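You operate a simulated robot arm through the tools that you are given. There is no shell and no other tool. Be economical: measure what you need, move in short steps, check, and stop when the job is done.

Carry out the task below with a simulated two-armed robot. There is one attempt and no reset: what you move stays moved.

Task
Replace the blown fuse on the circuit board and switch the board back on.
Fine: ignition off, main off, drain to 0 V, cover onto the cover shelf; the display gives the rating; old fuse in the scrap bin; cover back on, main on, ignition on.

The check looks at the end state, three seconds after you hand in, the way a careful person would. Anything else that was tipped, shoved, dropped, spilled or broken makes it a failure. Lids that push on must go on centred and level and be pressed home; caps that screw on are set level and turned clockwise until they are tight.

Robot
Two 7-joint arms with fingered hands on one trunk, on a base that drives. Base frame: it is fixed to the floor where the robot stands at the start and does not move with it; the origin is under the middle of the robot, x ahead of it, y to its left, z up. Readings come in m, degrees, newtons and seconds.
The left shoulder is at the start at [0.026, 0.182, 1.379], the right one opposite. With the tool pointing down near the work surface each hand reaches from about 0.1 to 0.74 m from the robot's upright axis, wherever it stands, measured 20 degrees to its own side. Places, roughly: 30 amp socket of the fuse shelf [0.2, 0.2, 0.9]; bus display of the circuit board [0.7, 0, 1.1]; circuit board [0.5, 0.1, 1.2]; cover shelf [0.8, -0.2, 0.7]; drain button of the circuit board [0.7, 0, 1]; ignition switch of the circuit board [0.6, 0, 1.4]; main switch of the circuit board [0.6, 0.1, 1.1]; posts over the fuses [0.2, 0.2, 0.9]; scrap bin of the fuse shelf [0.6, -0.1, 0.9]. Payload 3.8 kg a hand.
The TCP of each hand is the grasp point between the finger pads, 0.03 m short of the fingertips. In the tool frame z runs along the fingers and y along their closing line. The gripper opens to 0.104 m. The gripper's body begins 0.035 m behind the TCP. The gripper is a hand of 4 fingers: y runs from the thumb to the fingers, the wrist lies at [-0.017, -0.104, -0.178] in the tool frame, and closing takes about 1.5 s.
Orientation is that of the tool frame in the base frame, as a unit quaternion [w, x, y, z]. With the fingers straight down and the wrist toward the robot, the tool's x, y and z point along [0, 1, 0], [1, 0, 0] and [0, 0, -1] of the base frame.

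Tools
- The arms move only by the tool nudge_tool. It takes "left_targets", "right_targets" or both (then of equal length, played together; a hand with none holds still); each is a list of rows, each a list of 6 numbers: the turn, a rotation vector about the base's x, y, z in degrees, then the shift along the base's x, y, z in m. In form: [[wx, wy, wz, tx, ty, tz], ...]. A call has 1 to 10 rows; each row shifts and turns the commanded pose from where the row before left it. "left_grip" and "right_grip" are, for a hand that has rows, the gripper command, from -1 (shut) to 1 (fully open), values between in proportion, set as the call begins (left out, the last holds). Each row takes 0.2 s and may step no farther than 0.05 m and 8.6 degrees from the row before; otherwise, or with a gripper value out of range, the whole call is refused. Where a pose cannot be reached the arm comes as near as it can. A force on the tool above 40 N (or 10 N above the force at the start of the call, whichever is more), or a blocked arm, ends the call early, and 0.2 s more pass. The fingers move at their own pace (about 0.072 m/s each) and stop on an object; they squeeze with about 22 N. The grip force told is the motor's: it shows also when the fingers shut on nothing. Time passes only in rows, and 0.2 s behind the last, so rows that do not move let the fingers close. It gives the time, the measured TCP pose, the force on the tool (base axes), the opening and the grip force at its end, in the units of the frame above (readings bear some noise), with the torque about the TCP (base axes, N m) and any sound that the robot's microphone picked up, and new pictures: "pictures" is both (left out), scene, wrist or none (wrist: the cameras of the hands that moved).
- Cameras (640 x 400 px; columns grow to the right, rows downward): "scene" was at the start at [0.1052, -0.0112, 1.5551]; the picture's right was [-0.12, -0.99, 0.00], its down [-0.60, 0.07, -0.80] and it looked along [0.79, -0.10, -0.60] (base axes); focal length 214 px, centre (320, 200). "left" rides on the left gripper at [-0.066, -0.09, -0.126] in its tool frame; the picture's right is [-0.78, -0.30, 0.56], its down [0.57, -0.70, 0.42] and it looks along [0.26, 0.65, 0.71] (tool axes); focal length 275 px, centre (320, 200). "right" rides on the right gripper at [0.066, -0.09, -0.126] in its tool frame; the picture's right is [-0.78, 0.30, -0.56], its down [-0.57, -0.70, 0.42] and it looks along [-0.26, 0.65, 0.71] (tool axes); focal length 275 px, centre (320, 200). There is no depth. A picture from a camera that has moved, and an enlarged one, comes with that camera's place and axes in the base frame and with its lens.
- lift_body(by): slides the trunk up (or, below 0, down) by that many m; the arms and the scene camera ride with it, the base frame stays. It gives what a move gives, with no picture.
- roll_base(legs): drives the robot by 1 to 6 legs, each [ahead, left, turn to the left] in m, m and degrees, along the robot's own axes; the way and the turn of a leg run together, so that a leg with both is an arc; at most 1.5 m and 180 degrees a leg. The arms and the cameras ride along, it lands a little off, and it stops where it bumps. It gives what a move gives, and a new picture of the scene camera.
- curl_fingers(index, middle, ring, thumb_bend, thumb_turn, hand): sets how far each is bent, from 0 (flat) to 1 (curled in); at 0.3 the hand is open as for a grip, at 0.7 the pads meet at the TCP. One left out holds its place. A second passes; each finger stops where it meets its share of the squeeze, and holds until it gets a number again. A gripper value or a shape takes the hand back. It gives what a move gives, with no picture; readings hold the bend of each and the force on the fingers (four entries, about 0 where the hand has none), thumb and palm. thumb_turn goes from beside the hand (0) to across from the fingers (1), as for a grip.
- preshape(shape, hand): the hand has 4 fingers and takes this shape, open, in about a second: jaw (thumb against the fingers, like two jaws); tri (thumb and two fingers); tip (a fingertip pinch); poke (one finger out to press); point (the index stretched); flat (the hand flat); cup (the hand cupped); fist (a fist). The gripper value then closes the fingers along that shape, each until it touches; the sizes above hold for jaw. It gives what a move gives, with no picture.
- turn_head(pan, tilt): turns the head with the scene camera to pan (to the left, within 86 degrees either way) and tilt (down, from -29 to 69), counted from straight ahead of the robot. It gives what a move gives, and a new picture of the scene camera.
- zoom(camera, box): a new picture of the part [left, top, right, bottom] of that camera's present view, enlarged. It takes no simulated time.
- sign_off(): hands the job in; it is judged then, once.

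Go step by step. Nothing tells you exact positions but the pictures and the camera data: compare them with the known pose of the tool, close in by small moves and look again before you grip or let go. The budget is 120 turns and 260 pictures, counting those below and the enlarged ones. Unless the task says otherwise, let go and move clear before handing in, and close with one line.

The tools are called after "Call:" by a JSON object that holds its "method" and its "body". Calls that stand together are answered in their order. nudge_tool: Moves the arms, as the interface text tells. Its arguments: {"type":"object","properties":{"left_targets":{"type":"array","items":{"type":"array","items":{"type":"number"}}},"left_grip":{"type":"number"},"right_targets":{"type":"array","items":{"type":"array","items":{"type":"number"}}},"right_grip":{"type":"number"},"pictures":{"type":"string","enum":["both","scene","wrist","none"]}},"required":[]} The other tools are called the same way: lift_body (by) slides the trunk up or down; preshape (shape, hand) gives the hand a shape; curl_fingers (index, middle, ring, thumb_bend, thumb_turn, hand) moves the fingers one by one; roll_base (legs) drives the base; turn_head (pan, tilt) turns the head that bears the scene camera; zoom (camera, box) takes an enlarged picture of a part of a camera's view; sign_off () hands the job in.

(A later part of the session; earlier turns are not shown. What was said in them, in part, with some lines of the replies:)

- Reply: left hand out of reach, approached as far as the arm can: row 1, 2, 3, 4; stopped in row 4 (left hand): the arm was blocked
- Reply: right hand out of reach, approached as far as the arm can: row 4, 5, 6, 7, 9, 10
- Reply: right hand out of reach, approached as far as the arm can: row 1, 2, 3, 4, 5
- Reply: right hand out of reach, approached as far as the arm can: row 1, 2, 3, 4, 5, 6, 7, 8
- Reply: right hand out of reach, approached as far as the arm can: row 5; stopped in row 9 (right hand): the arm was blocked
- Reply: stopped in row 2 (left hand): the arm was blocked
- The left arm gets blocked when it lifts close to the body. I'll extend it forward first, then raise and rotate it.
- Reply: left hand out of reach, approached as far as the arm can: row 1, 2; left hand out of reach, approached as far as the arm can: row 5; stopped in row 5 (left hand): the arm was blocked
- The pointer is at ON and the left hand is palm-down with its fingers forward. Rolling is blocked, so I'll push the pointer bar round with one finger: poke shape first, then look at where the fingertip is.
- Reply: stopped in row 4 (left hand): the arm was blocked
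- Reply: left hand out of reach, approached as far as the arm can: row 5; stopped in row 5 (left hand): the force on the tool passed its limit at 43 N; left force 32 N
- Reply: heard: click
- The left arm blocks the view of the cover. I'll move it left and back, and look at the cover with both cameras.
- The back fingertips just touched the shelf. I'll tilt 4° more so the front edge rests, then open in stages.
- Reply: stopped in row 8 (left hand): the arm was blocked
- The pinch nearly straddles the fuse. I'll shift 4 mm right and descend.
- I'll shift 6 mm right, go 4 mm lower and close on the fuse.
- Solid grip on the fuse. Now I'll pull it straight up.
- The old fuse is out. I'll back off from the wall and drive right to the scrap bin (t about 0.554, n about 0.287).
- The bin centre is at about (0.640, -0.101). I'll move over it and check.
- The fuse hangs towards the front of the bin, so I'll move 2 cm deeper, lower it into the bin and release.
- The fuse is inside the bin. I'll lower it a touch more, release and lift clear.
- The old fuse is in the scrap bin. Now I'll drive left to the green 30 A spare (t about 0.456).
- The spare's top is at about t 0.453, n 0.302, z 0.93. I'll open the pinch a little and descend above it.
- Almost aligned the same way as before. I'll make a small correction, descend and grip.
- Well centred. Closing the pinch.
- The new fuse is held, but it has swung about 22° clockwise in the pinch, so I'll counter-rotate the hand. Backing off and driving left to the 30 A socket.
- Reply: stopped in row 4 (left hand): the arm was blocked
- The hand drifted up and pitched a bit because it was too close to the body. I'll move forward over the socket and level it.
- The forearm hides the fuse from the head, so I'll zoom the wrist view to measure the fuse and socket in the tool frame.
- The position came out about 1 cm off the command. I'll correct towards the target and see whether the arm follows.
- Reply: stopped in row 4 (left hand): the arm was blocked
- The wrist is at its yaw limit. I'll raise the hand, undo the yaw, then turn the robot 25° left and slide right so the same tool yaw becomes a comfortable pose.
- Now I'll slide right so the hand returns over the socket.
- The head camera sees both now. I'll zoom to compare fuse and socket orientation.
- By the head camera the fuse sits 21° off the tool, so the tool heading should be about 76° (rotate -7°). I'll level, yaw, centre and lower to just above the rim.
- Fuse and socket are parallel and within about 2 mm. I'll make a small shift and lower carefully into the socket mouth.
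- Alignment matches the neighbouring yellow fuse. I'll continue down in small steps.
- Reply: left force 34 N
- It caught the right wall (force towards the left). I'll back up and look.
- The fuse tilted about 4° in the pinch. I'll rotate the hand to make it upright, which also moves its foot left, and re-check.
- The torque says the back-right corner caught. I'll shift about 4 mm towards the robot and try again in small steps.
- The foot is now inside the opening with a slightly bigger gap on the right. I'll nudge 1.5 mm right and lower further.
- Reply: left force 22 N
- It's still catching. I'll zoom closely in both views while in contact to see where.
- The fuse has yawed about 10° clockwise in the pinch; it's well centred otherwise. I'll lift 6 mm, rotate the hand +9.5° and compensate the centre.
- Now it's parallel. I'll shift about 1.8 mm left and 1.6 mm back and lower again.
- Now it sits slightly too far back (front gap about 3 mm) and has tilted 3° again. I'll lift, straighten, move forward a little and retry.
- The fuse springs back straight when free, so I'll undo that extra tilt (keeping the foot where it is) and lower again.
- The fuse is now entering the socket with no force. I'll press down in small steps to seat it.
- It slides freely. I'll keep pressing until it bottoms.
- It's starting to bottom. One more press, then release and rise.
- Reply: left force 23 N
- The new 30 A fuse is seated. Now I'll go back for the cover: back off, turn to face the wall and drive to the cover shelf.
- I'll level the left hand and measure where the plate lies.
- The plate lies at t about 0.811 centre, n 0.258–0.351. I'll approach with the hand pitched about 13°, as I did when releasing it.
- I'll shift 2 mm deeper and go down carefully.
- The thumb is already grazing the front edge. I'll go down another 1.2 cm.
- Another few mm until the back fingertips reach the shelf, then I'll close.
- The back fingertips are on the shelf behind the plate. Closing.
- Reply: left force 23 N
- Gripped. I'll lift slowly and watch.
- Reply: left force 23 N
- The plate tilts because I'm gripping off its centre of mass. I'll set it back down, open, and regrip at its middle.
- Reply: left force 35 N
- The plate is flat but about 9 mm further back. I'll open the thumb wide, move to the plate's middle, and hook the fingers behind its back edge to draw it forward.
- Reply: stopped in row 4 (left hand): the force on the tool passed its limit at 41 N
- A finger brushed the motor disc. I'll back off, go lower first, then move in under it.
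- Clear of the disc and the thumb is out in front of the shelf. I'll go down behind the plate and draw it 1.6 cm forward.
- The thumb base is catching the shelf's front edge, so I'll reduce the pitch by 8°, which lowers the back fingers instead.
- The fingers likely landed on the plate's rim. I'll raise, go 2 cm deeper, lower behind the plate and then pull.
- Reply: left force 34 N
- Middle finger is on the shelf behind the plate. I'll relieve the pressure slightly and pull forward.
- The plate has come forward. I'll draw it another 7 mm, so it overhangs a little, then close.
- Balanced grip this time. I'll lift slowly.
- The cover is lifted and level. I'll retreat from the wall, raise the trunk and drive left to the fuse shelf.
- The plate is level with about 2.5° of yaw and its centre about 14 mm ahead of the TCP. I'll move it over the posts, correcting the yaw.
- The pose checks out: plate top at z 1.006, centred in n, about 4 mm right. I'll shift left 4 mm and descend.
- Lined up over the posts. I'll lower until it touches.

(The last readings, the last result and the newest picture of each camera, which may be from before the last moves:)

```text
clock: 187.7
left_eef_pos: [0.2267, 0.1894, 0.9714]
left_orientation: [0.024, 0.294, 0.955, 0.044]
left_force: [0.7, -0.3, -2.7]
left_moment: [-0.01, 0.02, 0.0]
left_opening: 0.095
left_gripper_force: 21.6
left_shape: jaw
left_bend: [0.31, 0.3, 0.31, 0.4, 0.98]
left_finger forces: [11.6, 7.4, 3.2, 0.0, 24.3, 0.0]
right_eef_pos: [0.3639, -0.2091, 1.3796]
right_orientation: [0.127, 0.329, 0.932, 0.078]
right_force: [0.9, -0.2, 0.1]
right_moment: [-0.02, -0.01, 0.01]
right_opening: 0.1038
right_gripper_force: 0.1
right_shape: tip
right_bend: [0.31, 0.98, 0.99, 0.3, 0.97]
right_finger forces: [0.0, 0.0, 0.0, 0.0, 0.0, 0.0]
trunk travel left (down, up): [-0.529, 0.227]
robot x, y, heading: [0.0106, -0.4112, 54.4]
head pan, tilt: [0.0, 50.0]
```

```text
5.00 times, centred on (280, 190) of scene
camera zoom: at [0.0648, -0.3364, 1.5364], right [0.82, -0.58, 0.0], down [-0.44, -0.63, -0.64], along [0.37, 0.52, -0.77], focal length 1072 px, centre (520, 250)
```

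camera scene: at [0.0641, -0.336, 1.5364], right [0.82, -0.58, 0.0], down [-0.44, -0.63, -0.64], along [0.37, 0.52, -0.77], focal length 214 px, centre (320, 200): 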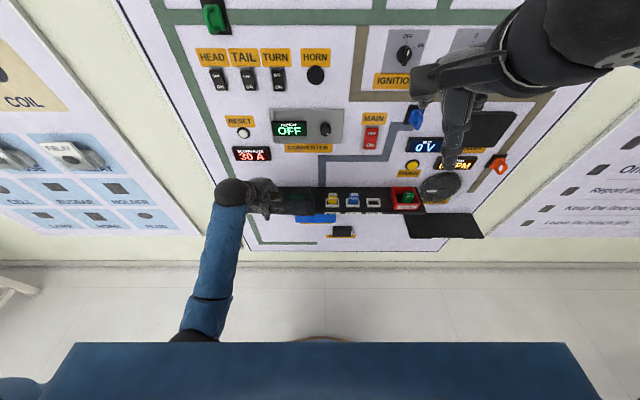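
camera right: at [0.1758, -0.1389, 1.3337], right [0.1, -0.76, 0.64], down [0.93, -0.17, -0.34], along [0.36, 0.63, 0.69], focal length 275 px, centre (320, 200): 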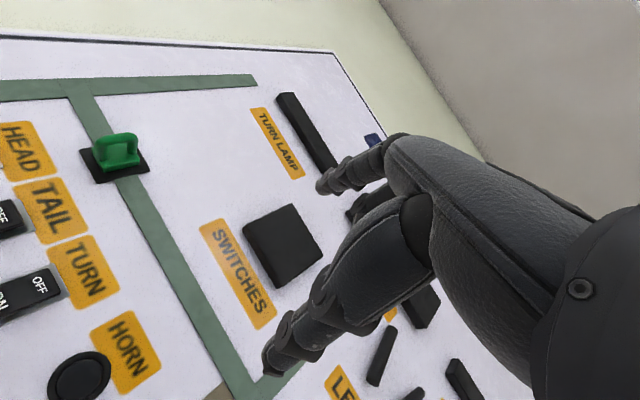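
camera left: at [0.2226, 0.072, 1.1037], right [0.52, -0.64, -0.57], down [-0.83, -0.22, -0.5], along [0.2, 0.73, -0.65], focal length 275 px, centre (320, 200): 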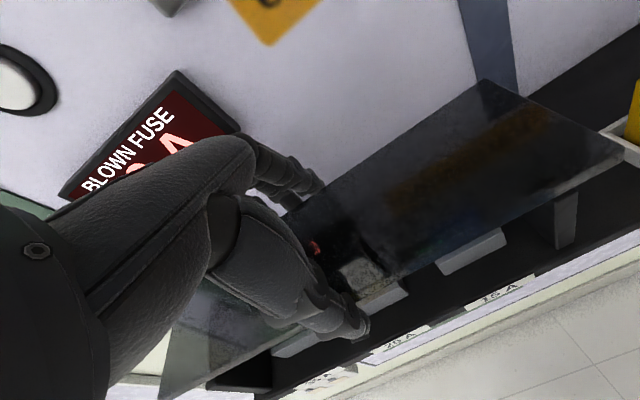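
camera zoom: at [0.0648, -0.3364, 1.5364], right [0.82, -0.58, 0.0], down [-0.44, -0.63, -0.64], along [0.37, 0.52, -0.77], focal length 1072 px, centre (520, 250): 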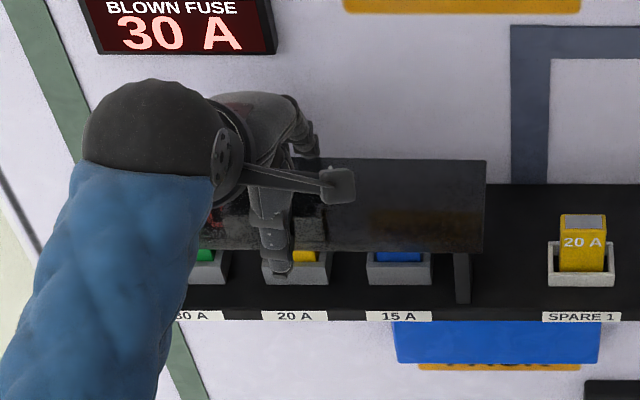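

Still free; a few more millimetres.

Call:
{"method": "nudge_tool", "body": {"left_targets": [[0, 0, 0, 0, 0, -0.003], [0, 0, 0, 0, 0, -0.003], [0, 0, 0, 0, 0, -0.003], [0, 0, 0, 0, 0, 0]], "pictures": "none"}}

Call:
{"method": "zoom", "body": {"camera": "scene", "box": [220, 150, 340, 230]}}

Call:
{"method": "zoom", "body": {"camera": "left", "box": [140, 60, 640, 400]}}

```text
clock: 188.7
left_eef_pos: [0.2266, 0.1903, 0.9669]
left_orientation: [0.026, 0.294, 0.954, 0.048]
left_force: [-2.8, -0.5, 14.2]
left_moment: [0.52, -0.38, 0.06]
left_opening: 0.0948
left_gripper_force: 21.7
left_shape: jaw
left_bend: [0.3, 0.3, 0.3, 0.4, 0.98]
left_finger forces: [15.2, 7.0, 2.7, 0.1, 25.7, 0.0]
right_eef_pos: [0.3629, -0.2101, 1.3795]
right_orientation: [0.127, 0.329, 0.933, 0.079]
right_force: [0.4, 0.6, 0.2]
right_moment: [-0.01, -0.02, 0.02]
right_opening: 0.1042
right_gripper_force: 0.0
right_shape: tip
right_bend: [0.31, 0.98, 0.99, 0.3, 0.97]
right_finger forces: [0.0, 0.1, 0.0, 0.0, 0.1, 0.1]
trunk travel left (down, up): [-0.529, 0.227]
robot x, y, heading: [0.0087, -0.4132, 54.9]
head pan, tilt: [0.0, 50.0]
```

```text
5.00 times, centred on (280, 190) of scene
camera zoom: at [0.0634, -0.3384, 1.5367], right [0.82, -0.58, 0.0], down [-0.44, -0.62, -0.64], along [0.37, 0.53, -0.77], focal length 1072 px, centre (520, 250)
```

zoom: 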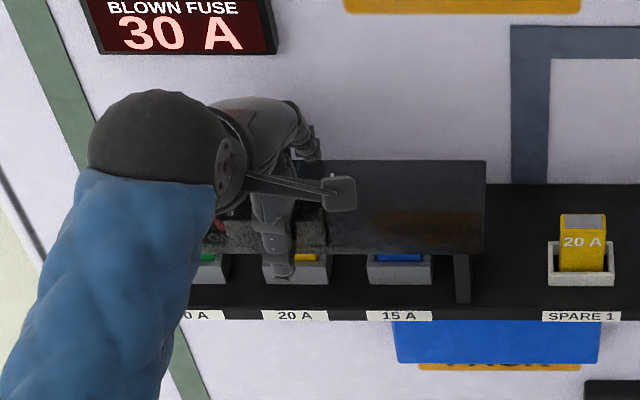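

```text
1.18 times, centred on (390, 230) of left
camera zoom: at [0.221, 0.0712, 1.0842], right [0.52, -0.64, -0.57], down [-0.83, -0.22, -0.51], along [0.2, 0.74, -0.65], focal length 324 px, centre (238, 165)
```

zoom: 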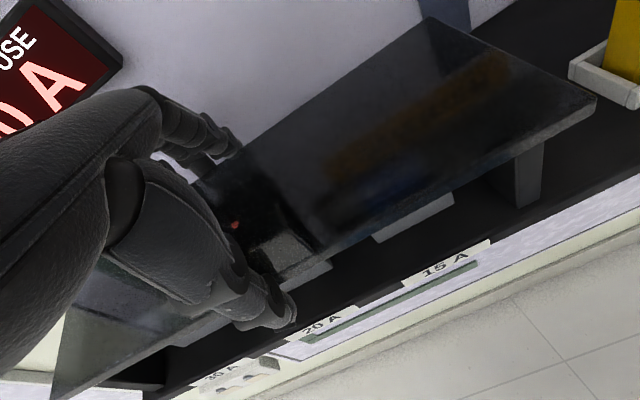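

Contact with the posts, and the plate is within a couple of mm of its original position. I'll open in stages.

Call:
{"method": "nudge_tool", "body": {"left_targets": [[0, 0, 0, 0, 0, 0], [0, 0, 0, 0, 0, 0], [0, 0, 0, 0, 0, 0]], "left_grip": 0.88, "pictures": "none"}}

Call:
{"method": "nudge_tool", "body": {"left_targets": [[0, 0, 0, 0, 0, 0], [0, 0, 0, 0, 0, 0], [0, 0, 0, 0, 0, 0]], "left_grip": 1, "pictures": "none"}}

Call:
{"method": "zoom", "body": {"camera": "scene", "box": [220, 150, 340, 230]}}

Call:
{"method": "zoom", "body": {"camera": "left", "box": [140, 60, 640, 400]}}

```text
clock: 189.4
left_eef_pos: [0.2276, 0.1889, 0.9628]
left_orientation: [0.025, 0.295, 0.954, 0.043]
left_force: [-0.5, -0.1, 6.3]
left_moment: [0.25, -0.31, -0.09]
left_opening: 0.0949
left_gripper_force: 22.0
left_shape: jaw
left_bend: [0.29, 0.3, 0.3, 0.42, 0.98]
left_finger forces: [15.0, 8.5, 3.8, 0.0, 28.0, 0.0]
right_eef_pos: [0.3636, -0.2097, 1.3799]
right_orientation: [0.127, 0.329, 0.932, 0.079]
right_force: [0.9, 0.2, 0.3]
right_moment: [0.01, 0.01, -0.04]
right_opening: 0.1042
right_gripper_force: 0.0
right_shape: tip
right_bend: [0.31, 0.98, 0.99, 0.3, 0.97]
right_finger forces: [0.1, 0.0, 0.0, 0.0, 0.0, 0.0]
trunk travel left (down, up): [-0.529, 0.227]
robot x, y, heading: [0.0106, -0.4142, 54.5]
head pan, tilt: [0.0, 50.0]
```

```text
clock: 190.2
left_eef_pos: [0.2259, 0.1892, 0.9623]
left_orientation: [0.024, 0.295, 0.954, 0.043]
left_force: [1.7, 0.5, 2.5]
left_moment: [0.11, -0.06, 0.0]
left_opening: 0.1038
left_gripper_force: 0.0
left_shape: jaw
left_bend: [0.29, 0.3, 0.3, 0.3, 0.97]
left_finger forces: [1.6, 0.0, 0.0, 0.1, 0.3, 0.0]
right_eef_pos: [0.3651, -0.2089, 1.379]
right_orientation: [0.127, 0.329, 0.932, 0.078]
right_force: [-0.5, 0.2, 0.1]
right_moment: [-0.01, 0.0, 0.0]
right_opening: 0.1041
right_gripper_force: 0.1
right_shape: tip
right_bend: [0.31, 0.98, 0.99, 0.3, 0.97]
right_finger forces: [0.1, 0.1, 0.0, 0.0, 0.0, 0.0]
trunk travel left (down, up): [-0.529, 0.227]
robot x, y, heading: [0.0108, -0.4143, 54.8]
head pan, tilt: [0.0, 50.0]
```

```text
5.00 times, centred on (280, 190) of scene
camera zoom: at [0.0647, -0.3367, 1.5364], right [0.82, -0.58, 0.0], down [-0.44, -0.63, -0.64], along [0.37, 0.52, -0.77], focal length 1072 px, centre (520, 250)
```

zoom: 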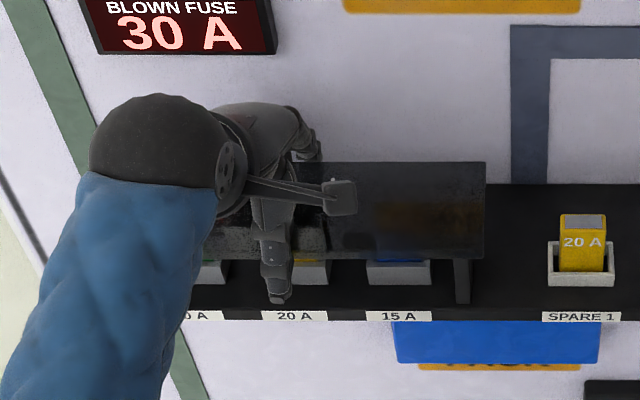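

```text
1.18 times, centred on (390, 230) of left
camera zoom: at [0.2214, 0.0713, 1.0809], right [0.51, -0.64, -0.57], down [-0.83, -0.22, -0.5], along [0.2, 0.73, -0.65], focal length 324 px, centre (238, 165)
```

zoom: 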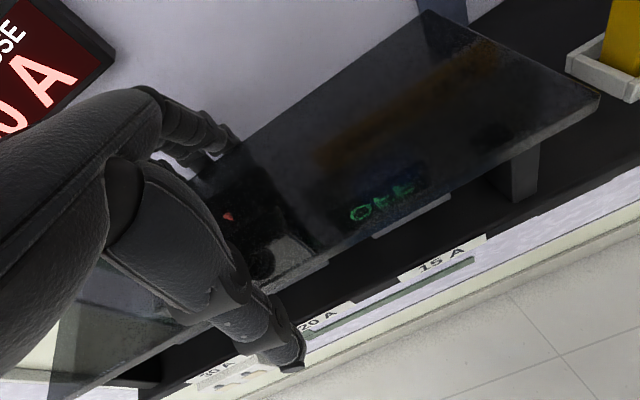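

Released. I'll lift straight out along the tool axis and retreat.

Call:
{"method": "nudge_tool", "body": {"left_targets": [[0, 0, 0, -0.0006, -0.0008, 0.01], [0, 0, 0, -0.001, -0.0014, 0.018], [0, 0, 0, -0.0015, -0.002, 0.025], [0, 0, 0, -0.0015, -0.002, 0.03], [0, 0, 0, -0.015, -0.02, 0.02], [0, 0, 0, -0.02, -0.03, 0.01], [0, 0, 0, -0.02, -0.03, 0]], "pictures": "wrist"}}

Call:
{"method": "zoom", "body": {"camera": "scene", "box": [220, 150, 340, 230]}}

```text
clock: 191.8
left_eef_pos: [0.1656, 0.1029, 1.0796]
left_orientation: [0.024, 0.295, 0.954, 0.045]
left_force: [-0.7, -0.3, -0.4]
left_moment: [0.03, 0.0, 0.0]
left_opening: 0.104
left_gripper_force: 0.1
left_shape: jaw
left_bend: [0.3, 0.3, 0.3, 0.3, 0.97]
left_finger forces: [0.0, 0.0, 0.1, 0.0, 0.0, 0.0]
right_eef_pos: [0.364, -0.2087, 1.3802]
right_orientation: [0.128, 0.33, 0.932, 0.079]
right_force: [0.7, -0.3, -0.9]
right_moment: [-0.02, -0.02, 0.02]
right_opening: 0.1041
right_gripper_force: 0.2
right_shape: tip
right_bend: [0.31, 0.98, 0.99, 0.3, 0.97]
right_finger forces: [0.0, 0.1, 0.0, 0.1, 0.0, 0.0]
trunk travel left (down, up): [-0.529, 0.227]
robot x, y, heading: [0.0086, -0.412, 54.6]
head pan, tilt: [0.0, 50.0]
camera left: at [0.1605, -0.0161, 1.1969], right [0.52, -0.64, -0.57], down [-0.83, -0.22, -0.5], along [0.2, 0.73, -0.65], focal length 275 px, centre (320, 200)
```

left: 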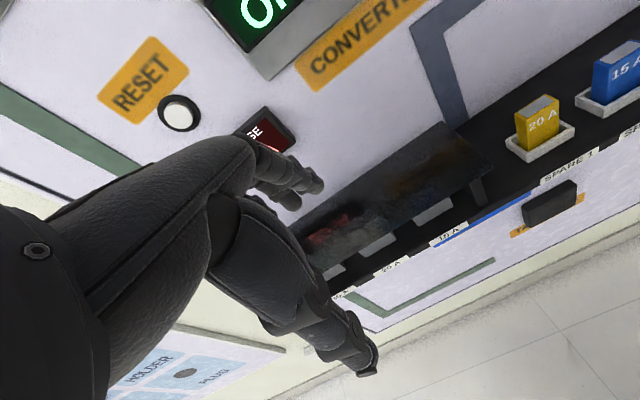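

```text
5.00 times, centred on (280, 190) of scene
camera zoom: at [0.064, -0.3376, 1.5365], right [0.82, -0.58, 0.0], down [-0.44, -0.62, -0.64], along [0.37, 0.53, -0.77], focal length 1072 px, centre (520, 250)
```

zoom: 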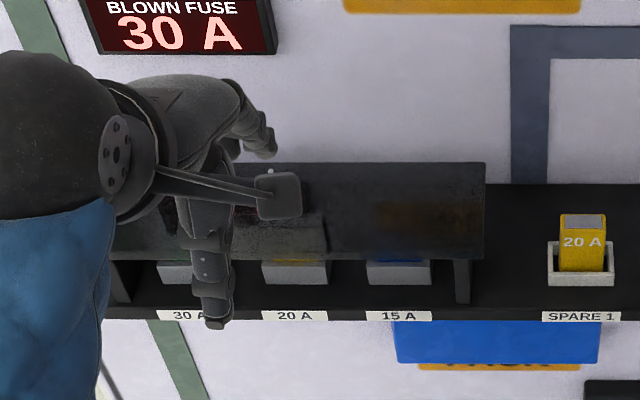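

The cover is back on its posts. Next main ON: I'll drive right, raise the left hand and make the pointing finger again.

Call:
{"method": "roll_base", "body": {"legs": [[0, -0.357, -0.4]]}}

Call:
{"method": "zoom", "body": {"camera": "scene", "box": [100, 150, 300, 260]}}

Call:
{"method": "nudge_tool", "body": {"left_targets": [[0, 0, 0, 0, 0, 0.04], [0, 0, 0, 0, 0, 0.04], [0, 0, 0, 0, 0, 0.04], [0, 0, 0, 0, 0, 0.03], [6.6, -4.76, 0, 0.004, 0.008, 0.01], [6.6, -4.76, 0, 0.004, 0.008, 0.01], [6.6, -4.76, 0, 0.004, 0.008, 0.01], [6.6, -4.76, 0, 0.004, 0.008, 0.01], [6.6, -4.76, 0, 0.004, 0.008, 0.01], [6.6, -4.76, 0, 0.004, 0.008, 0.01]], "pictures": "none"}}

Call:
{"method": "nudge_tool", "body": {"left_targets": [[6.6, -4.76, 0, 0.004, 0.008, 0], [6.6, -4.76, 0, 0.004, 0.008, 0], [6.6, -4.76, 0, 0.004, 0.008, 0], [6.6, -4.76, 0, 0.004, 0.008, 0], [0, 0, 0, 0, 0, 0]], "pictures": "none"}}

Call:
{"method": "preshape", "body": {"hand": "left", "shape": "poke"}}

Call:
{"method": "curl_fingers", "body": {"hand": "left", "index": 0.6, "middle": 1, "ring": 1, "thumb_bend": 1}}

```text
clock: 194.1
left_eef_pos: [0.4549, -0.1006, 1.0777]
left_orientation: [0.025, 0.301, 0.952, 0.044]
left_force: [0.6, -0.2, 0.0]
left_moment: [-0.02, 0.0, -0.02]
left_opening: 0.1039
left_gripper_force: 0.2
left_shape: jaw
left_bend: [0.3, 0.3, 0.3, 0.3, 0.97]
left_finger forces: [0.0, 0.1, 0.0, 0.1, 0.1, 0.0]
right_eef_pos: [0.6481, -0.4164, 1.3787]
right_orientation: [0.127, 0.336, 0.93, 0.077]
right_force: [-0.4, -0.2, 0.7]
right_moment: [0.01, -0.05, 0.05]
right_opening: 0.1041
right_gripper_force: 0.1
right_shape: tip
right_bend: [0.31, 0.98, 0.99, 0.3, 0.97]
right_finger forces: [0.0, 0.0, 0.1, 0.0, 0.0, 0.1]
trunk travel left (down, up): [-0.529, 0.227]
robot x, y, heading: [0.2904, -0.616, 54.0]
head pan, tilt: [0.0, 50.0]
camera scene: at [0.3468, -0.5395, 1.5364], right [0.81, -0.59, 0.0], down [-0.45, -0.62, -0.64], along [0.38, 0.52, -0.77], focal length 214 px, centre (320, 200)
```

scene: 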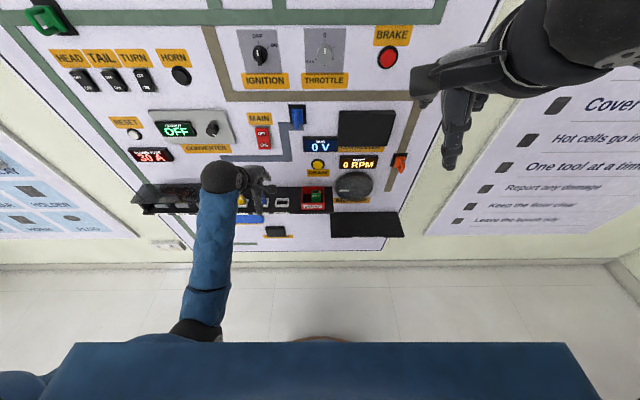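

```text
3.20 times, centred on (200, 205) of scene
camera zoom: at [0.3468, -0.5395, 1.5364], right [0.81, -0.59, 0.0], down [-0.45, -0.62, -0.64], along [0.38, 0.52, -0.77], focal length 686 px, centre (704, 184)
```

zoom: 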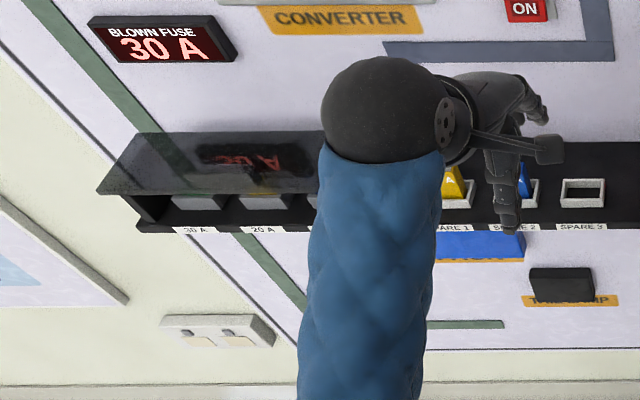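

```text
clock: 196.3
left_eef_pos: [0.4763, -0.0511, 1.2885]
left_orientation: [0.153, 0.273, 0.846, 0.432]
left_force: [0.2, 0.0, -0.1]
left_moment: [-0.03, 0.01, -0.02]
left_opening: 0.1039
left_gripper_force: 0.1
left_shape: jaw
left_bend: [0.3, 0.3, 0.3, 0.3, 0.97]
left_finger forces: [0.1, 0.0, 0.0, 0.0, 0.0, 0.1]
right_eef_pos: [0.648, -0.4142, 1.3792]
right_orientation: [0.128, 0.335, 0.93, 0.077]
right_force: [-0.2, -0.5, 1.1]
right_moment: [0.0, -0.03, -0.01]
right_opening: 0.104
right_gripper_force: 0.1
right_shape: tip
right_bend: [0.31, 0.98, 0.99, 0.3, 0.97]
right_finger forces: [0.1, 0.0, 0.0, 0.0, 0.0, 0.0]
trunk travel left (down, up): [-0.529, 0.227]
robot x, y, heading: [0.2898, -0.6124, 53.9]
head pan, tilt: [0.0, 50.0]
```

```text
clock: 197.5
left_eef_pos: [0.4925, -0.0198, 1.2872]
left_orientation: [0.223, 0.225, 0.689, 0.652]
left_force: [0.4, -0.1, 0.3]
left_moment: [0.0, -0.01, 0.03]
left_opening: 0.1041
left_gripper_force: 0.1
left_shape: jaw
left_bend: [0.3, 0.3, 0.3, 0.3, 0.97]
left_finger forces: [0.1, 0.1, 0.0, 0.0, 0.0, 0.0]
right_eef_pos: [0.6476, -0.4155, 1.3793]
right_orientation: [0.128, 0.335, 0.93, 0.078]
right_force: [0.7, -0.8, -0.2]
right_moment: [0.02, 0.0, 0.01]
right_opening: 0.104
right_gripper_force: 0.1
right_shape: tip
right_bend: [0.31, 0.98, 0.99, 0.3, 0.97]
right_finger forces: [0.1, 0.0, 0.0, 0.1, 0.0, 0.0]
trunk travel left (down, up): [-0.529, 0.227]
robot x, y, heading: [0.2905, -0.616, 53.8]
head pan, tilt: [0.0, 50.0]
```

```text
clock: 198.4
left_eef_pos: [0.4934, -0.02, 1.2866]
left_orientation: [0.223, 0.225, 0.688, 0.652]
left_force: [0.2, 0.5, 0.4]
left_moment: [0.02, 0.02, -0.01]
left_opening: 0.0001
left_gripper_force: 0.2
left_shape: poke
left_bend: [0.7, 0.7, 0.99, 1.0, 1.0]
left_finger forces: [0.1, 0.0, 0.1, 0.0, 0.1, 0.1]
right_eef_pos: [0.6482, -0.4139, 1.3783]
right_orientation: [0.127, 0.335, 0.93, 0.076]
right_force: [-0.4, 0.0, 0.0]
right_moment: [0.01, 0.0, -0.02]
right_opening: 0.1041
right_gripper_force: 0.1
right_shape: tip
right_bend: [0.31, 0.98, 0.99, 0.3, 0.97]
right_finger forces: [0.0, 0.0, 0.0, 0.1, 0.0, 0.0]
trunk travel left (down, up): [-0.529, 0.227]
robot x, y, heading: [0.2898, -0.6192, 53.9]
head pan, tilt: [0.0, 50.0]
```

```text
clock: 199.4
left_eef_pos: [0.4923, -0.0197, 1.2862]
left_orientation: [0.223, 0.225, 0.689, 0.652]
left_force: [0.9, 0.3, -0.2]
left_moment: [0.01, 0.02, 0.03]
left_opening: 0.0241
left_gripper_force: 0.1
left_shape: fingers
left_bend: [0.33, 1.0, 1.0, 1.0, 1.0]
left_finger forces: [0.1, 0.0, 0.1, 0.1, 0.0, 0.0]
right_eef_pos: [0.648, -0.4154, 1.3787]
right_orientation: [0.128, 0.335, 0.93, 0.077]
right_force: [-0.2, 0.4, 0.6]
right_moment: [-0.01, 0.04, -0.03]
right_opening: 0.1039
right_gripper_force: 0.0
right_shape: tip
right_bend: [0.31, 0.98, 0.99, 0.3, 0.97]
right_finger forces: [0.1, 0.0, 0.0, 0.1, 0.0, 0.0]
trunk travel left (down, up): [-0.529, 0.227]
robot x, y, heading: [0.291, -0.6174, 53.8]
head pan, tilt: [0.0, 50.0]
```

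The finger shape is reproduced and the cover looks level on its posts. I'll lower to the ON half of the main rocker (z about 1.09).

Call:
{"method": "nudge_tool", "body": {"left_targets": [[0, 0, 0, -0.0065, 0.0047, -0.04], [0, 0, 0, -0.0065, 0.0047, -0.04], [0, 0, 0, 0, 0, -0.042], [0, 0, 0, 0, 0, -0.042], [0, 0, 0, 0, 0, -0.042], [0, 0, 0, 0, 0, -0.042], [0, 0, 0, 0, 0, 0]], "pictures": "wrist"}}

Call:
{"method": "zoom", "body": {"camera": "scene", "box": [210, 100, 330, 190]}}

```text
clock: 201.0
left_eef_pos: [0.4821, -0.0076, 1.037]
left_orientation: [0.223, 0.225, 0.689, 0.652]
left_force: [-0.1, 0.1, 0.9]
left_moment: [-0.01, 0.0, 0.01]
left_opening: 0.0239
left_gripper_force: 0.2
left_shape: fingers
left_bend: [0.33, 1.0, 1.0, 1.0, 1.0]
left_finger forces: [0.0, 0.0, 0.0, 0.0, 0.0, 0.0]
right_eef_pos: [0.6472, -0.4152, 1.3791]
right_orientation: [0.128, 0.335, 0.93, 0.077]
right_force: [0.2, -0.8, 0.2]
right_moment: [0.01, 0.0, -0.01]
right_opening: 0.1042
right_gripper_force: 0.1
right_shape: tip
right_bend: [0.31, 0.98, 0.99, 0.3, 0.97]
right_finger forces: [0.0, 0.0, 0.1, 0.0, 0.0, 0.0]
trunk travel left (down, up): [-0.529, 0.227]
robot x, y, heading: [0.2909, -0.6145, 53.7]
head pan, tilt: [0.0, 50.0]
camera left: at [0.4576, -0.1513, 0.9566], right [0.95, -0.04, -0.31], down [-0.22, 0.65, -0.73], along [0.23, 0.76, 0.61], focal length 275 px, centre (320, 200)
```

left: 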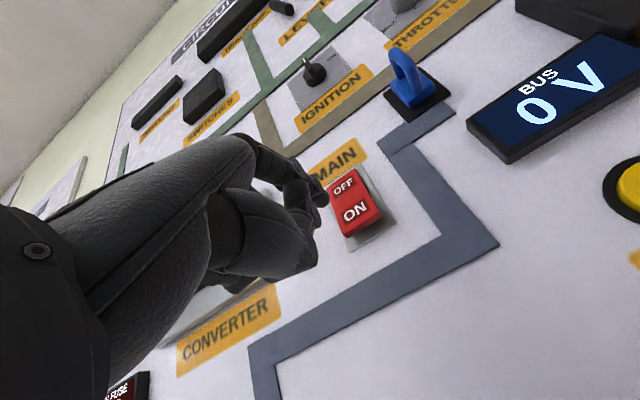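

```text
4.44 times, centred on (270, 145) of scene
camera zoom: at [0.346, -0.5395, 1.5365], right [0.81, -0.59, 0.0], down [-0.45, -0.62, -0.64], along [0.38, 0.52, -0.77], focal length 953 px, centre (542, 444)
```

zoom: 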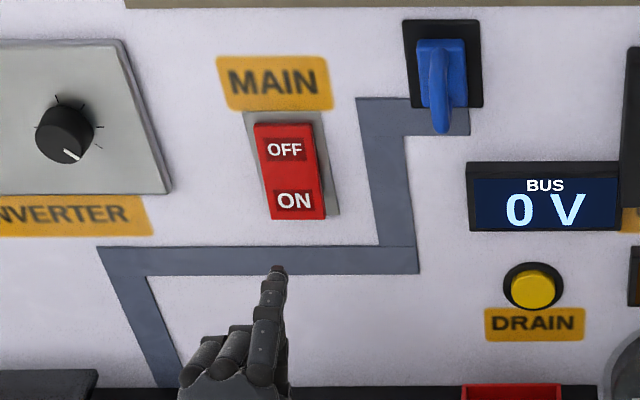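

Fingertip lines up with ON. Pressing in.

Call:
{"method": "nudge_tool", "body": {"left_targets": [[0, 0, 0, 0.0117, 0.0162, -0.003], [0, 0, 0, 0.0117, 0.0162, 0], [0, 0, 0, 0.0117, 0.0162, 0], [0, 0, 0, 0.0058, 0.0081, 0], [0, 0, 0, 0.0058, 0.0081, 0], [0, 0, 0, 0.0058, 0.0081, 0]], "pictures": "none"}}

Call:
{"method": "zoom", "body": {"camera": "scene", "box": [210, 100, 330, 190]}}

```text
clock: 202.4
left_eef_pos: [0.5172, 0.0435, 1.0528]
left_orientation: [0.222, 0.224, 0.69, 0.651]
left_force: [-0.5, -0.6, 0.1]
left_moment: [0.02, -0.02, -0.01]
left_opening: 0.0237
left_gripper_force: 0.5
left_shape: fingers
left_bend: [0.33, 1.0, 1.0, 1.0, 1.0]
left_finger forces: [1.0, 0.0, 0.0, 0.0, 0.0, 0.0]
left hand out of reach, approached as far as the arm can: row 3, 4, 5, 6
right_eef_pos: [0.6481, -0.4146, 1.3795]
right_orientation: [0.128, 0.335, 0.93, 0.077]
right_force: [0.7, -0.9, 0.1]
right_moment: [-0.01, 0.0, -0.02]
right_opening: 0.1041
right_gripper_force: 0.0
right_shape: tip
right_bend: [0.31, 0.98, 0.99, 0.3, 0.97]
right_finger forces: [0.0, 0.0, 0.0, 0.1, 0.0, 0.0]
trunk travel left (down, up): [-0.529, 0.227]
robot x, y, heading: [0.2913, -0.6167, 53.8]
head pan, tilt: [0.0, 50.0]
```

```text
4.44 times, centred on (270, 145) of scene
camera zoom: at [0.3462, -0.5391, 1.5364], right [0.81, -0.59, 0.0], down [-0.45, -0.62, -0.64], along [0.38, 0.52, -0.77], focal length 953 px, centre (542, 444)
```

zoom: 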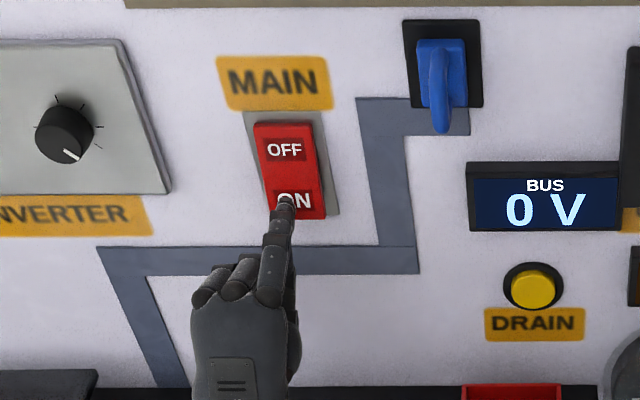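

The arm is at its reach limit. I'll pull back a little, move the base 5 cm closer and press again.

Call:
{"method": "nudge_tool", "body": {"left_targets": [[0, 0, 0, -0.0176, -0.0243, 0], [0, 0, 0, -0.0176, -0.0243, 0], [0, 0, 0, -0.0176, -0.0243, 0], [0, 0, 0, 0, 0, 0]], "pictures": "none"}}

Call:
{"method": "roll_base", "body": {"legs": [[0.05, 0, 0]]}}

Call:
{"method": "zoom", "body": {"camera": "scene", "box": [210, 80, 330, 170]}}

```text
clock: 203.4
left_eef_pos: [0.4644, -0.0304, 1.0539]
left_orientation: [0.223, 0.225, 0.689, 0.652]
left_force: [-0.1, -1.4, -0.3]
left_moment: [-0.03, -0.01, 0.0]
left_opening: 0.0238
left_gripper_force: 0.0
left_shape: fingers
left_bend: [0.33, 1.0, 1.0, 1.0, 1.0]
left_finger forces: [0.0, 0.1, 0.1, 0.1, 0.0, 0.1]
right_eef_pos: [0.648, -0.4144, 1.3779]
right_orientation: [0.127, 0.335, 0.93, 0.077]
right_force: [0.7, -0.1, 0.2]
right_moment: [0.0, 0.02, 0.01]
right_opening: 0.104
right_gripper_force: 0.1
right_shape: tip
right_bend: [0.31, 0.98, 0.99, 0.3, 0.97]
right_finger forces: [0.0, 0.1, 0.0, 0.0, 0.0, 0.0]
trunk travel left (down, up): [-0.529, 0.227]
robot x, y, heading: [0.2859, -0.6148, 53.8]
head pan, tilt: [0.0, 50.0]
```

```text
clock: 204.3
left_eef_pos: [0.4934, 0.0107, 1.0531]
left_orientation: [0.223, 0.225, 0.69, 0.651]
left_force: [-0.9, 0.0, -0.5]
left_moment: [-0.02, -0.01, 0.01]
left_opening: 0.0235
left_gripper_force: 0.2
left_shape: fingers
left_bend: [0.33, 1.0, 1.0, 1.0, 1.0]
left_finger forces: [0.1, 0.0, 0.0, 0.1, 0.0, 0.0]
right_eef_pos: [0.6793, -0.3727, 1.3778]
right_orientation: [0.126, 0.336, 0.93, 0.076]
right_force: [0.5, 1.0, -1.0]
right_moment: [0.0, 0.04, 0.03]
right_opening: 0.1039
right_gripper_force: 0.1
right_shape: tip
right_bend: [0.31, 0.98, 0.99, 0.3, 0.97]
right_finger forces: [0.0, 0.0, 0.0, 0.1, 0.0, 0.0]
trunk travel left (down, up): [-0.529, 0.227]
robot x, y, heading: [0.3193, -0.5743, 53.9]
head pan, tilt: [0.0, 50.0]
camera scene: at [0.3773, -0.4963, 1.5362], right [0.81, -0.59, 0.0], down [-0.45, -0.62, -0.64], along [0.38, 0.52, -0.77], focal length 214 px, centre (320, 200)
```

scene: 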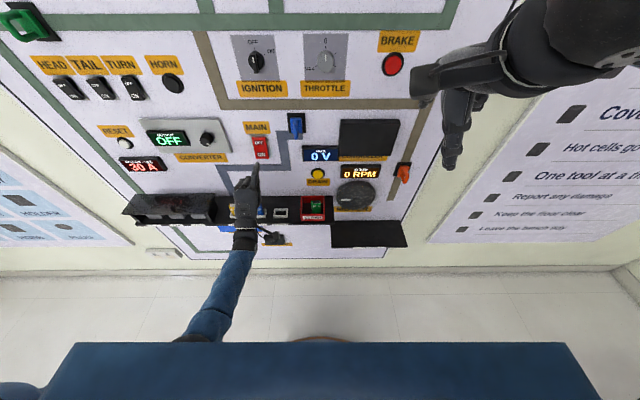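

```text
4.44 times, centred on (270, 125) of scene
camera zoom: at [0.3773, -0.4963, 1.5362], right [0.81, -0.59, 0.0], down [-0.45, -0.62, -0.64], along [0.38, 0.52, -0.77], focal length 953 px, centre (542, 533)
```

zoom: 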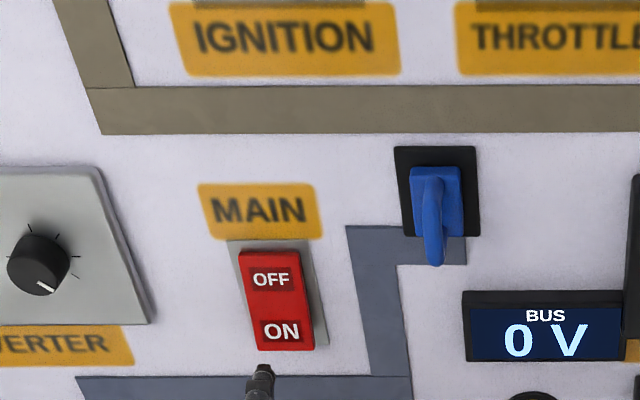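

Realigning 1.5 cm lower, then pressing.

Call:
{"method": "nudge_tool", "body": {"left_targets": [[0, 0, 0, 0.003, -0.002, -0.016], [0, 0, 0, 0.0117, 0.0162, 0], [0, 0, 0, 0.0117, 0.0162, 0], [0, 0, 0, 0.0058, 0.0081, 0], [0, 0, 0, 0.0058, 0.0081, 0], [0, 0, 0, 0.0058, 0.0081, 0]], "pictures": "none"}}

Call:
{"method": "zoom", "body": {"camera": "scene", "box": [210, 80, 330, 170]}}

```text
clock: 205.6
left_eef_pos: [0.5256, 0.05, 1.0315]
left_orientation: [0.223, 0.224, 0.689, 0.652]
left_force: [-17.1, -20.3, -1.6]
left_moment: [1.16, -0.98, -0.14]
left_opening: 0.0244
left_gripper_force: 13.7
left_shape: fingers
left_bend: [0.3, 1.0, 1.0, 1.0, 1.0]
left_finger forces: [26.2, 0.0, 0.1, 0.0, 0.1, 0.1]
right_eef_pos: [0.6756, -0.3763, 1.3805]
right_orientation: [0.127, 0.334, 0.931, 0.078]
right_force: [-0.1, 0.6, 0.7]
right_moment: [-0.01, 0.01, -0.02]
right_opening: 0.1039
right_gripper_force: 0.1
right_shape: tip
right_bend: [0.31, 0.98, 0.99, 0.3, 0.97]
right_finger forces: [0.0, 0.1, 0.0, 0.0, 0.0, 0.0]
trunk travel left (down, up): [-0.529, 0.227]
robot x, y, heading: [0.3207, -0.5731, 54.2]
head pan, tilt: [0.0, 50.0]
stopped in row 6 (left hand): the force on the tool passed its limit at 45 N (the readings are from after the stop); the commanded pose is now the measured one
```

```text
4.44 times, centred on (270, 125) of scene
camera zoom: at [0.3743, -0.5, 1.5365], right [0.81, -0.59, 0.0], down [-0.45, -0.62, -0.64], along [0.38, 0.52, -0.77], focal length 953 px, centre (542, 533)
```

zoom: 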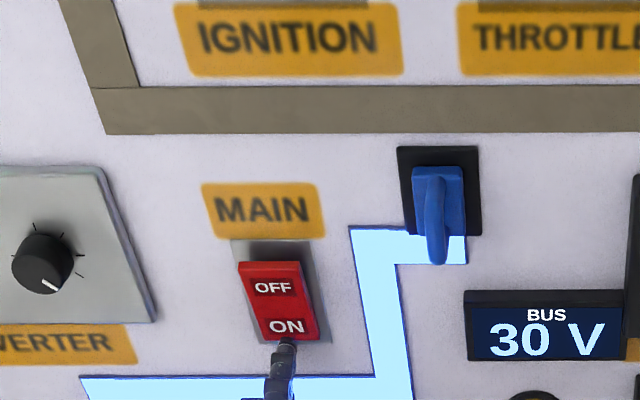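

Main is ON: the trace lights up and the bus is charging. Now I'll retreat and rise to the left of the ignition pointer.

Call:
{"method": "nudge_tool", "body": {"left_targets": [[0, 0, 0, -0.0176, -0.0243, 0], [0, 0, 0, -0.0176, -0.0243, 0], [0, 0, 0, 0, 0, 0.042], [0, 0, 0, 0, 0, 0.042], [0, 0, 0, 0, 0, 0.042], [0, 0, 0, 0, 0, 0.042], [0, 0, 0, 0, 0, 0.042], [0, 0, 0, 0.008, 0.0017, 0.042], [0, 0, 0, 0.008, 0.0017, 0.042], [0, 0, 0, 0, 0, 0]], "pictures": "wrist"}}

Call:
{"method": "zoom", "body": {"camera": "scene", "box": [190, 20, 330, 120]}}

```text
clock: 207.8
left_eef_pos: [0.5071, 0.0084, 1.3272]
left_orientation: [0.223, 0.225, 0.69, 0.651]
left_force: [0.7, 0.3, -0.6]
left_moment: [0.0, 0.01, 0.03]
left_opening: 0.0233
left_gripper_force: 0.2
left_shape: fingers
left_bend: [0.33, 1.0, 1.0, 0.99, 1.0]
left_finger forces: [0.0, 0.0, 0.0, 0.1, 0.0, 0.1]
right_eef_pos: [0.6767, -0.3747, 1.379]
right_orientation: [0.127, 0.335, 0.931, 0.077]
right_force: [1.0, 0.4, 0.1]
right_moment: [0.02, 0.03, 0.01]
right_opening: 0.104
right_gripper_force: 0.1
right_shape: tip
right_bend: [0.31, 0.98, 0.99, 0.3, 0.97]
right_finger forces: [0.1, 0.0, 0.0, 0.1, 0.1, 0.0]
trunk travel left (down, up): [-0.529, 0.227]
robot x, y, heading: [0.3201, -0.5751, 53.9]
head pan, tilt: [0.0, 50.0]
camera left: at [0.4831, -0.1347, 1.2464], right [0.95, -0.04, -0.31], down [-0.22, 0.65, -0.73], along [0.23, 0.76, 0.61], focal length 275 px, centre (320, 200)
```

left: 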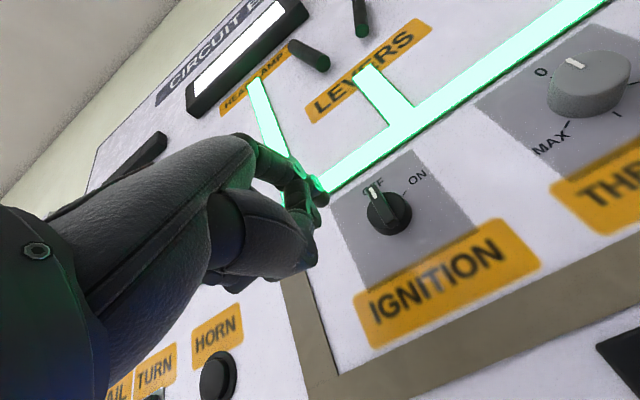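

```text
4.00 times, centred on (260, 70) of scene
camera zoom: at [0.3752, -0.4989, 1.5364], right [0.81, -0.59, 0.0], down [-0.45, -0.62, -0.64], along [0.38, 0.52, -0.77], focal length 858 px, centre (560, 720)
```

zoom: 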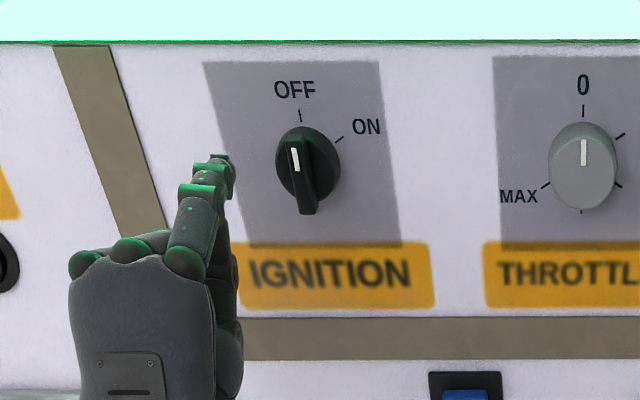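

Everything is lit. The fingertip is to the left of the pointer's upper end; I'll go in and sweep right to turn it to ON.

Call:
{"method": "nudge_tool", "body": {"left_targets": [[0, 0, 0, 0.0155, 0.0215, 0], [0, 0, 0, 0.0155, 0.0215, 0], [0, 0, 0, 0.0065, -0.0047, 0.0005], [0, 0, 0, 0.0065, -0.0047, 0.0005], [0, 0, 0, 0.0065, -0.0047, 0.001], [0, 0, 0, 0.0065, -0.0047, 0.001], [0, 0, 0, 0.0065, -0.0047, 0], [0, 0, 0, 0, 0, 0]], "pictures": "wrist"}}

Call:
{"method": "zoom", "body": {"camera": "scene", "box": [190, 20, 330, 120]}}

```text
clock: 209.6
left_eef_pos: [0.5694, 0.0265, 1.3324]
left_orientation: [0.223, 0.225, 0.689, 0.652]
left_force: [-2.3, 2.1, 6.9]
left_moment: [-0.03, -0.29, 0.08]
left_opening: 0.0245
left_gripper_force: 3.1
left_shape: fingers
left_bend: [0.3, 1.0, 1.0, 0.99, 1.0]
left_finger forces: [6.2, 0.0, 0.0, 0.0, 0.1, 0.1]
right_eef_pos: [0.6754, -0.3758, 1.3786]
right_orientation: [0.129, 0.335, 0.93, 0.078]
right_force: [-0.2, -0.1, 0.0]
right_moment: [0.02, 0.02, -0.01]
right_opening: 0.1037
right_gripper_force: 0.0
right_shape: tip
right_bend: [0.31, 0.98, 0.99, 0.3, 0.97]
right_finger forces: [0.1, 0.1, 0.1, 0.0, 0.1, 0.1]
trunk travel left (down, up): [-0.529, 0.227]
robot x, y, heading: [0.3195, -0.5713, 54.1]
head pan, tilt: [0.0, 50.0]
camera left: at [0.5454, -0.1165, 1.2506], right [0.95, -0.04, -0.31], down [-0.22, 0.65, -0.73], along [0.23, 0.76, 0.61], focal length 275 px, centre (320, 200)
```

left: 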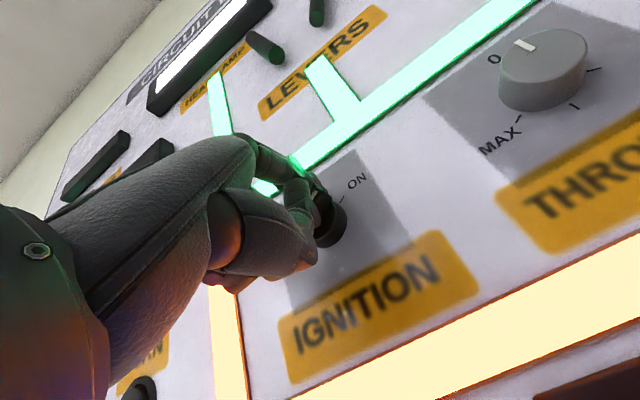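

```text
4.00 times, centred on (260, 70) of scene
camera zoom: at [0.3747, -0.4992, 1.5365], right [0.81, -0.59, 0.0], down [-0.45, -0.62, -0.64], along [0.38, 0.52, -0.77], focal length 858 px, centre (560, 720)
```

zoom: 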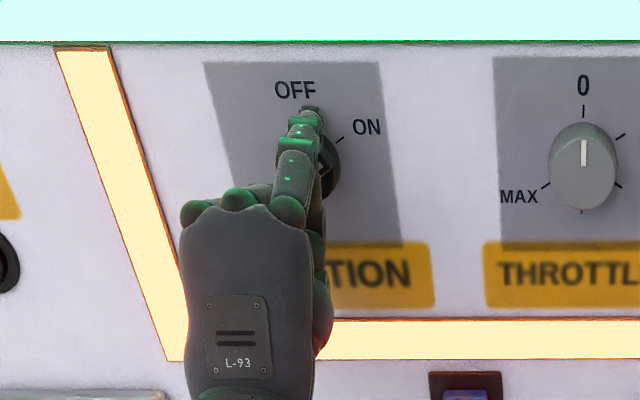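

The ignition trace lit up, so it's ON. I'll retract straight back and verify.

Call:
{"method": "nudge_tool", "body": {"left_targets": [[0, 0, 0, 0.0025, -0.0018, 0], [0, 0, 0, -0.008, -0.003, 0.001], [0, 0, 0, -0.0176, -0.0243, 0], [0, 0, 0, -0.0176, -0.0243, 0], [0, 0, 0, -0.0176, -0.0243, -0.03], [0, 0, 0, -0.02, 0.014, -0.04], [0, 0, 0, -0.02, 0.014, -0.04], [0, 0, 0, -0.02, 0.014, -0.04], [0, 0, 0, 0, 0, 0]], "pictures": "scene"}}

Call:
{"method": "zoom", "body": {"camera": "scene", "box": [200, 20, 420, 200]}}

```text
clock: 211.6
left_eef_pos: [0.4501, -0.0087, 1.1771]
left_orientation: [0.223, 0.225, 0.69, 0.65]
left_force: [0.7, -0.2, -0.6]
left_moment: [0.04, 0.02, 0.04]
left_opening: 0.023
left_gripper_force: 0.1
left_shape: fingers
left_bend: [0.33, 1.0, 1.0, 0.99, 1.0]
left_finger forces: [0.1, 0.0, 0.1, 0.0, 0.1, 0.1]
right_eef_pos: [0.6775, -0.3767, 1.3789]
right_orientation: [0.126, 0.335, 0.93, 0.077]
right_force: [0.2, -0.6, 0.6]
right_moment: [0.02, 0.0, 0.04]
right_opening: 0.1041
right_gripper_force: 0.1
right_shape: tip
right_bend: [0.31, 0.98, 0.99, 0.3, 0.97]
right_finger forces: [0.1, 0.1, 0.0, 0.0, 0.1, 0.1]
trunk travel left (down, up): [-0.529, 0.227]
robot x, y, heading: [0.3183, -0.5751, 54.1]
head pan, tilt: [0.0, 50.0]
camera scene: at [0.3764, -0.4995, 1.5365], right [0.81, -0.59, 0.0], down [-0.45, -0.62, -0.64], along [0.38, 0.52, -0.77], focal length 214 px, centre (320, 200)
```

scene: 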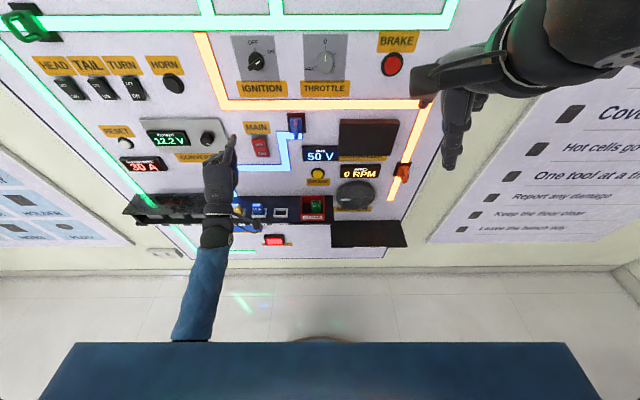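

```text
2.22 times, centred on (310, 110) of scene
camera zoom: at [0.3764, -0.4995, 1.5365], right [0.81, -0.59, 0.0], down [-0.45, -0.62, -0.64], along [0.38, 0.52, -0.77], focal length 477 px, centre (342, 400)
```

zoom: 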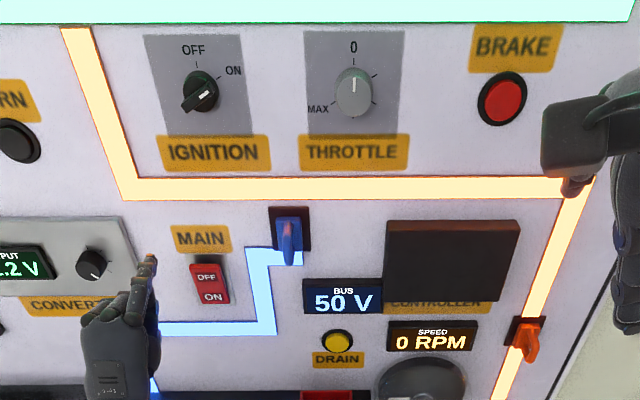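

The board is live: bus 50 V, converter 12.2 V, ignition and main ON. I'll back away and give the cover, bin and display a final check.

Call:
{"method": "roll_base", "body": {"legs": [[-0.15, 0, 0]]}}

Call:
{"method": "zoom", "body": {"camera": "scene", "box": [110, 110, 230, 200]}}

Call:
{"method": "zoom", "body": {"camera": "scene", "box": [220, 110, 420, 230]}}

Call:
{"method": "zoom", "body": {"camera": "left", "box": [0, 0, 640, 400]}}

```text
clock: 212.9
left_eef_pos: [0.3637, -0.1274, 1.1771]
left_orientation: [0.223, 0.226, 0.69, 0.651]
left_force: [0.2, 0.3, 0.6]
left_moment: [-0.01, 0.01, -0.03]
left_opening: 0.0229
left_gripper_force: 0.0
left_shape: fingers
left_bend: [0.33, 1.0, 1.0, 0.99, 1.0]
left_finger forces: [0.1, 0.1, 0.1, 0.0, 0.0, 0.0]
right_eef_pos: [0.5887, -0.4947, 1.3797]
right_orientation: [0.128, 0.336, 0.93, 0.077]
right_force: [0.3, 0.0, 0.4]
right_moment: [0.03, -0.02, 0.01]
right_opening: 0.104
right_gripper_force: 0.0
right_shape: tip
right_bend: [0.31, 0.98, 0.99, 0.3, 0.97]
right_finger forces: [0.0, 0.0, 0.0, 0.0, 0.0, 0.1]
trunk travel left (down, up): [-0.529, 0.227]
robot x, y, heading: [0.2286, -0.6934, 53.8]
head pan, tilt: [0.0, 50.0]
camera scene: at [0.2878, -0.6191, 1.5365], right [0.81, -0.59, 0.0], down [-0.45, -0.62, -0.64], along [0.38, 0.52, -0.77], focal length 214 px, centre (320, 200)
```

scene: 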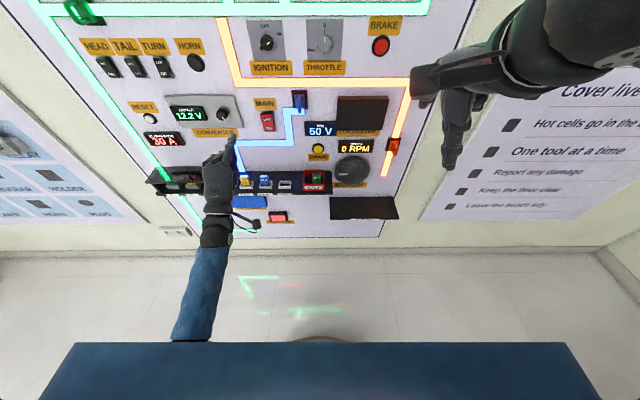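

```text
4.44 times, centred on (170, 155) of scene
camera zoom: at [0.2878, -0.6191, 1.5365], right [0.81, -0.59, 0.0], down [-0.45, -0.62, -0.64], along [0.38, 0.52, -0.77], focal length 953 px, centre (987, 400)
```

zoom: 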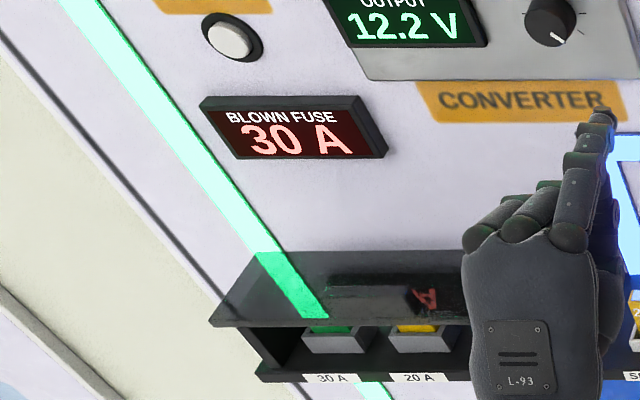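

```text
3.20 times, centred on (320, 170) of scene
camera zoom: at [0.2878, -0.6191, 1.5365], right [0.81, -0.59, 0.0], down [-0.45, -0.62, -0.64], along [0.38, 0.52, -0.77], focal length 686 px, centre (320, 296)
```

zoom: 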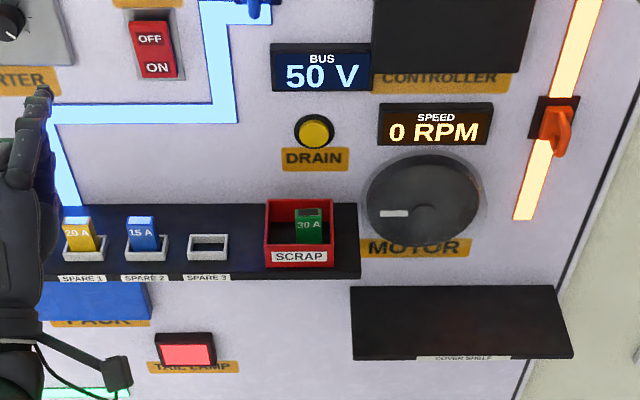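

```text
1.00 times, centred on (320, 200) of left (not enlarged: the box is as wide or as high as the picture)
camera zoom: at [0.3379, -0.2716, 1.0968], right [0.95, -0.04, -0.31], down [-0.22, 0.65, -0.73], along [0.23, 0.76, 0.61], focal length 275 px, centre (320, 200)
```

zoom: 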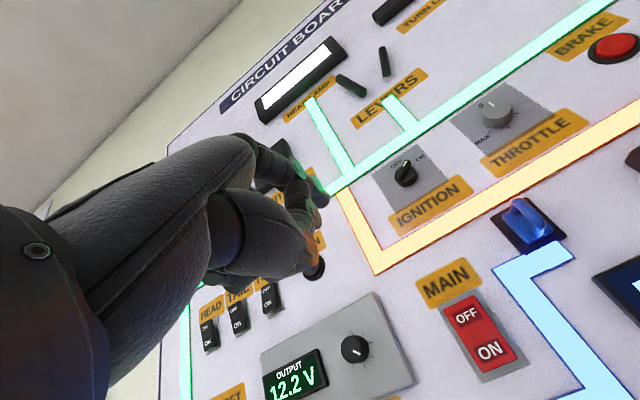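

Everything checks out: cover level on its posts, the new 30 A fuse under it, the old one in scrap, main and ignition ON with the bus at 50 V. The hands are clear, so I'm handing in.

Call:
{"method": "sign_off", "body": {}}

```text
The job is handed in.
```

I replaced the blown 30 A fuse and switched the board back on; the job is handed in. The old fuse is in the scrap bin, the cover is back on its posts, main and ignition are on, the bus reads 50 V and the converter output 12.2 V. The BLOWN FUSE display still shows 30 A because I did not press RESET, which the task did not list. While fetching the cover, one finger briefly touched the motor disc, and nothing there looked changed afterwards.
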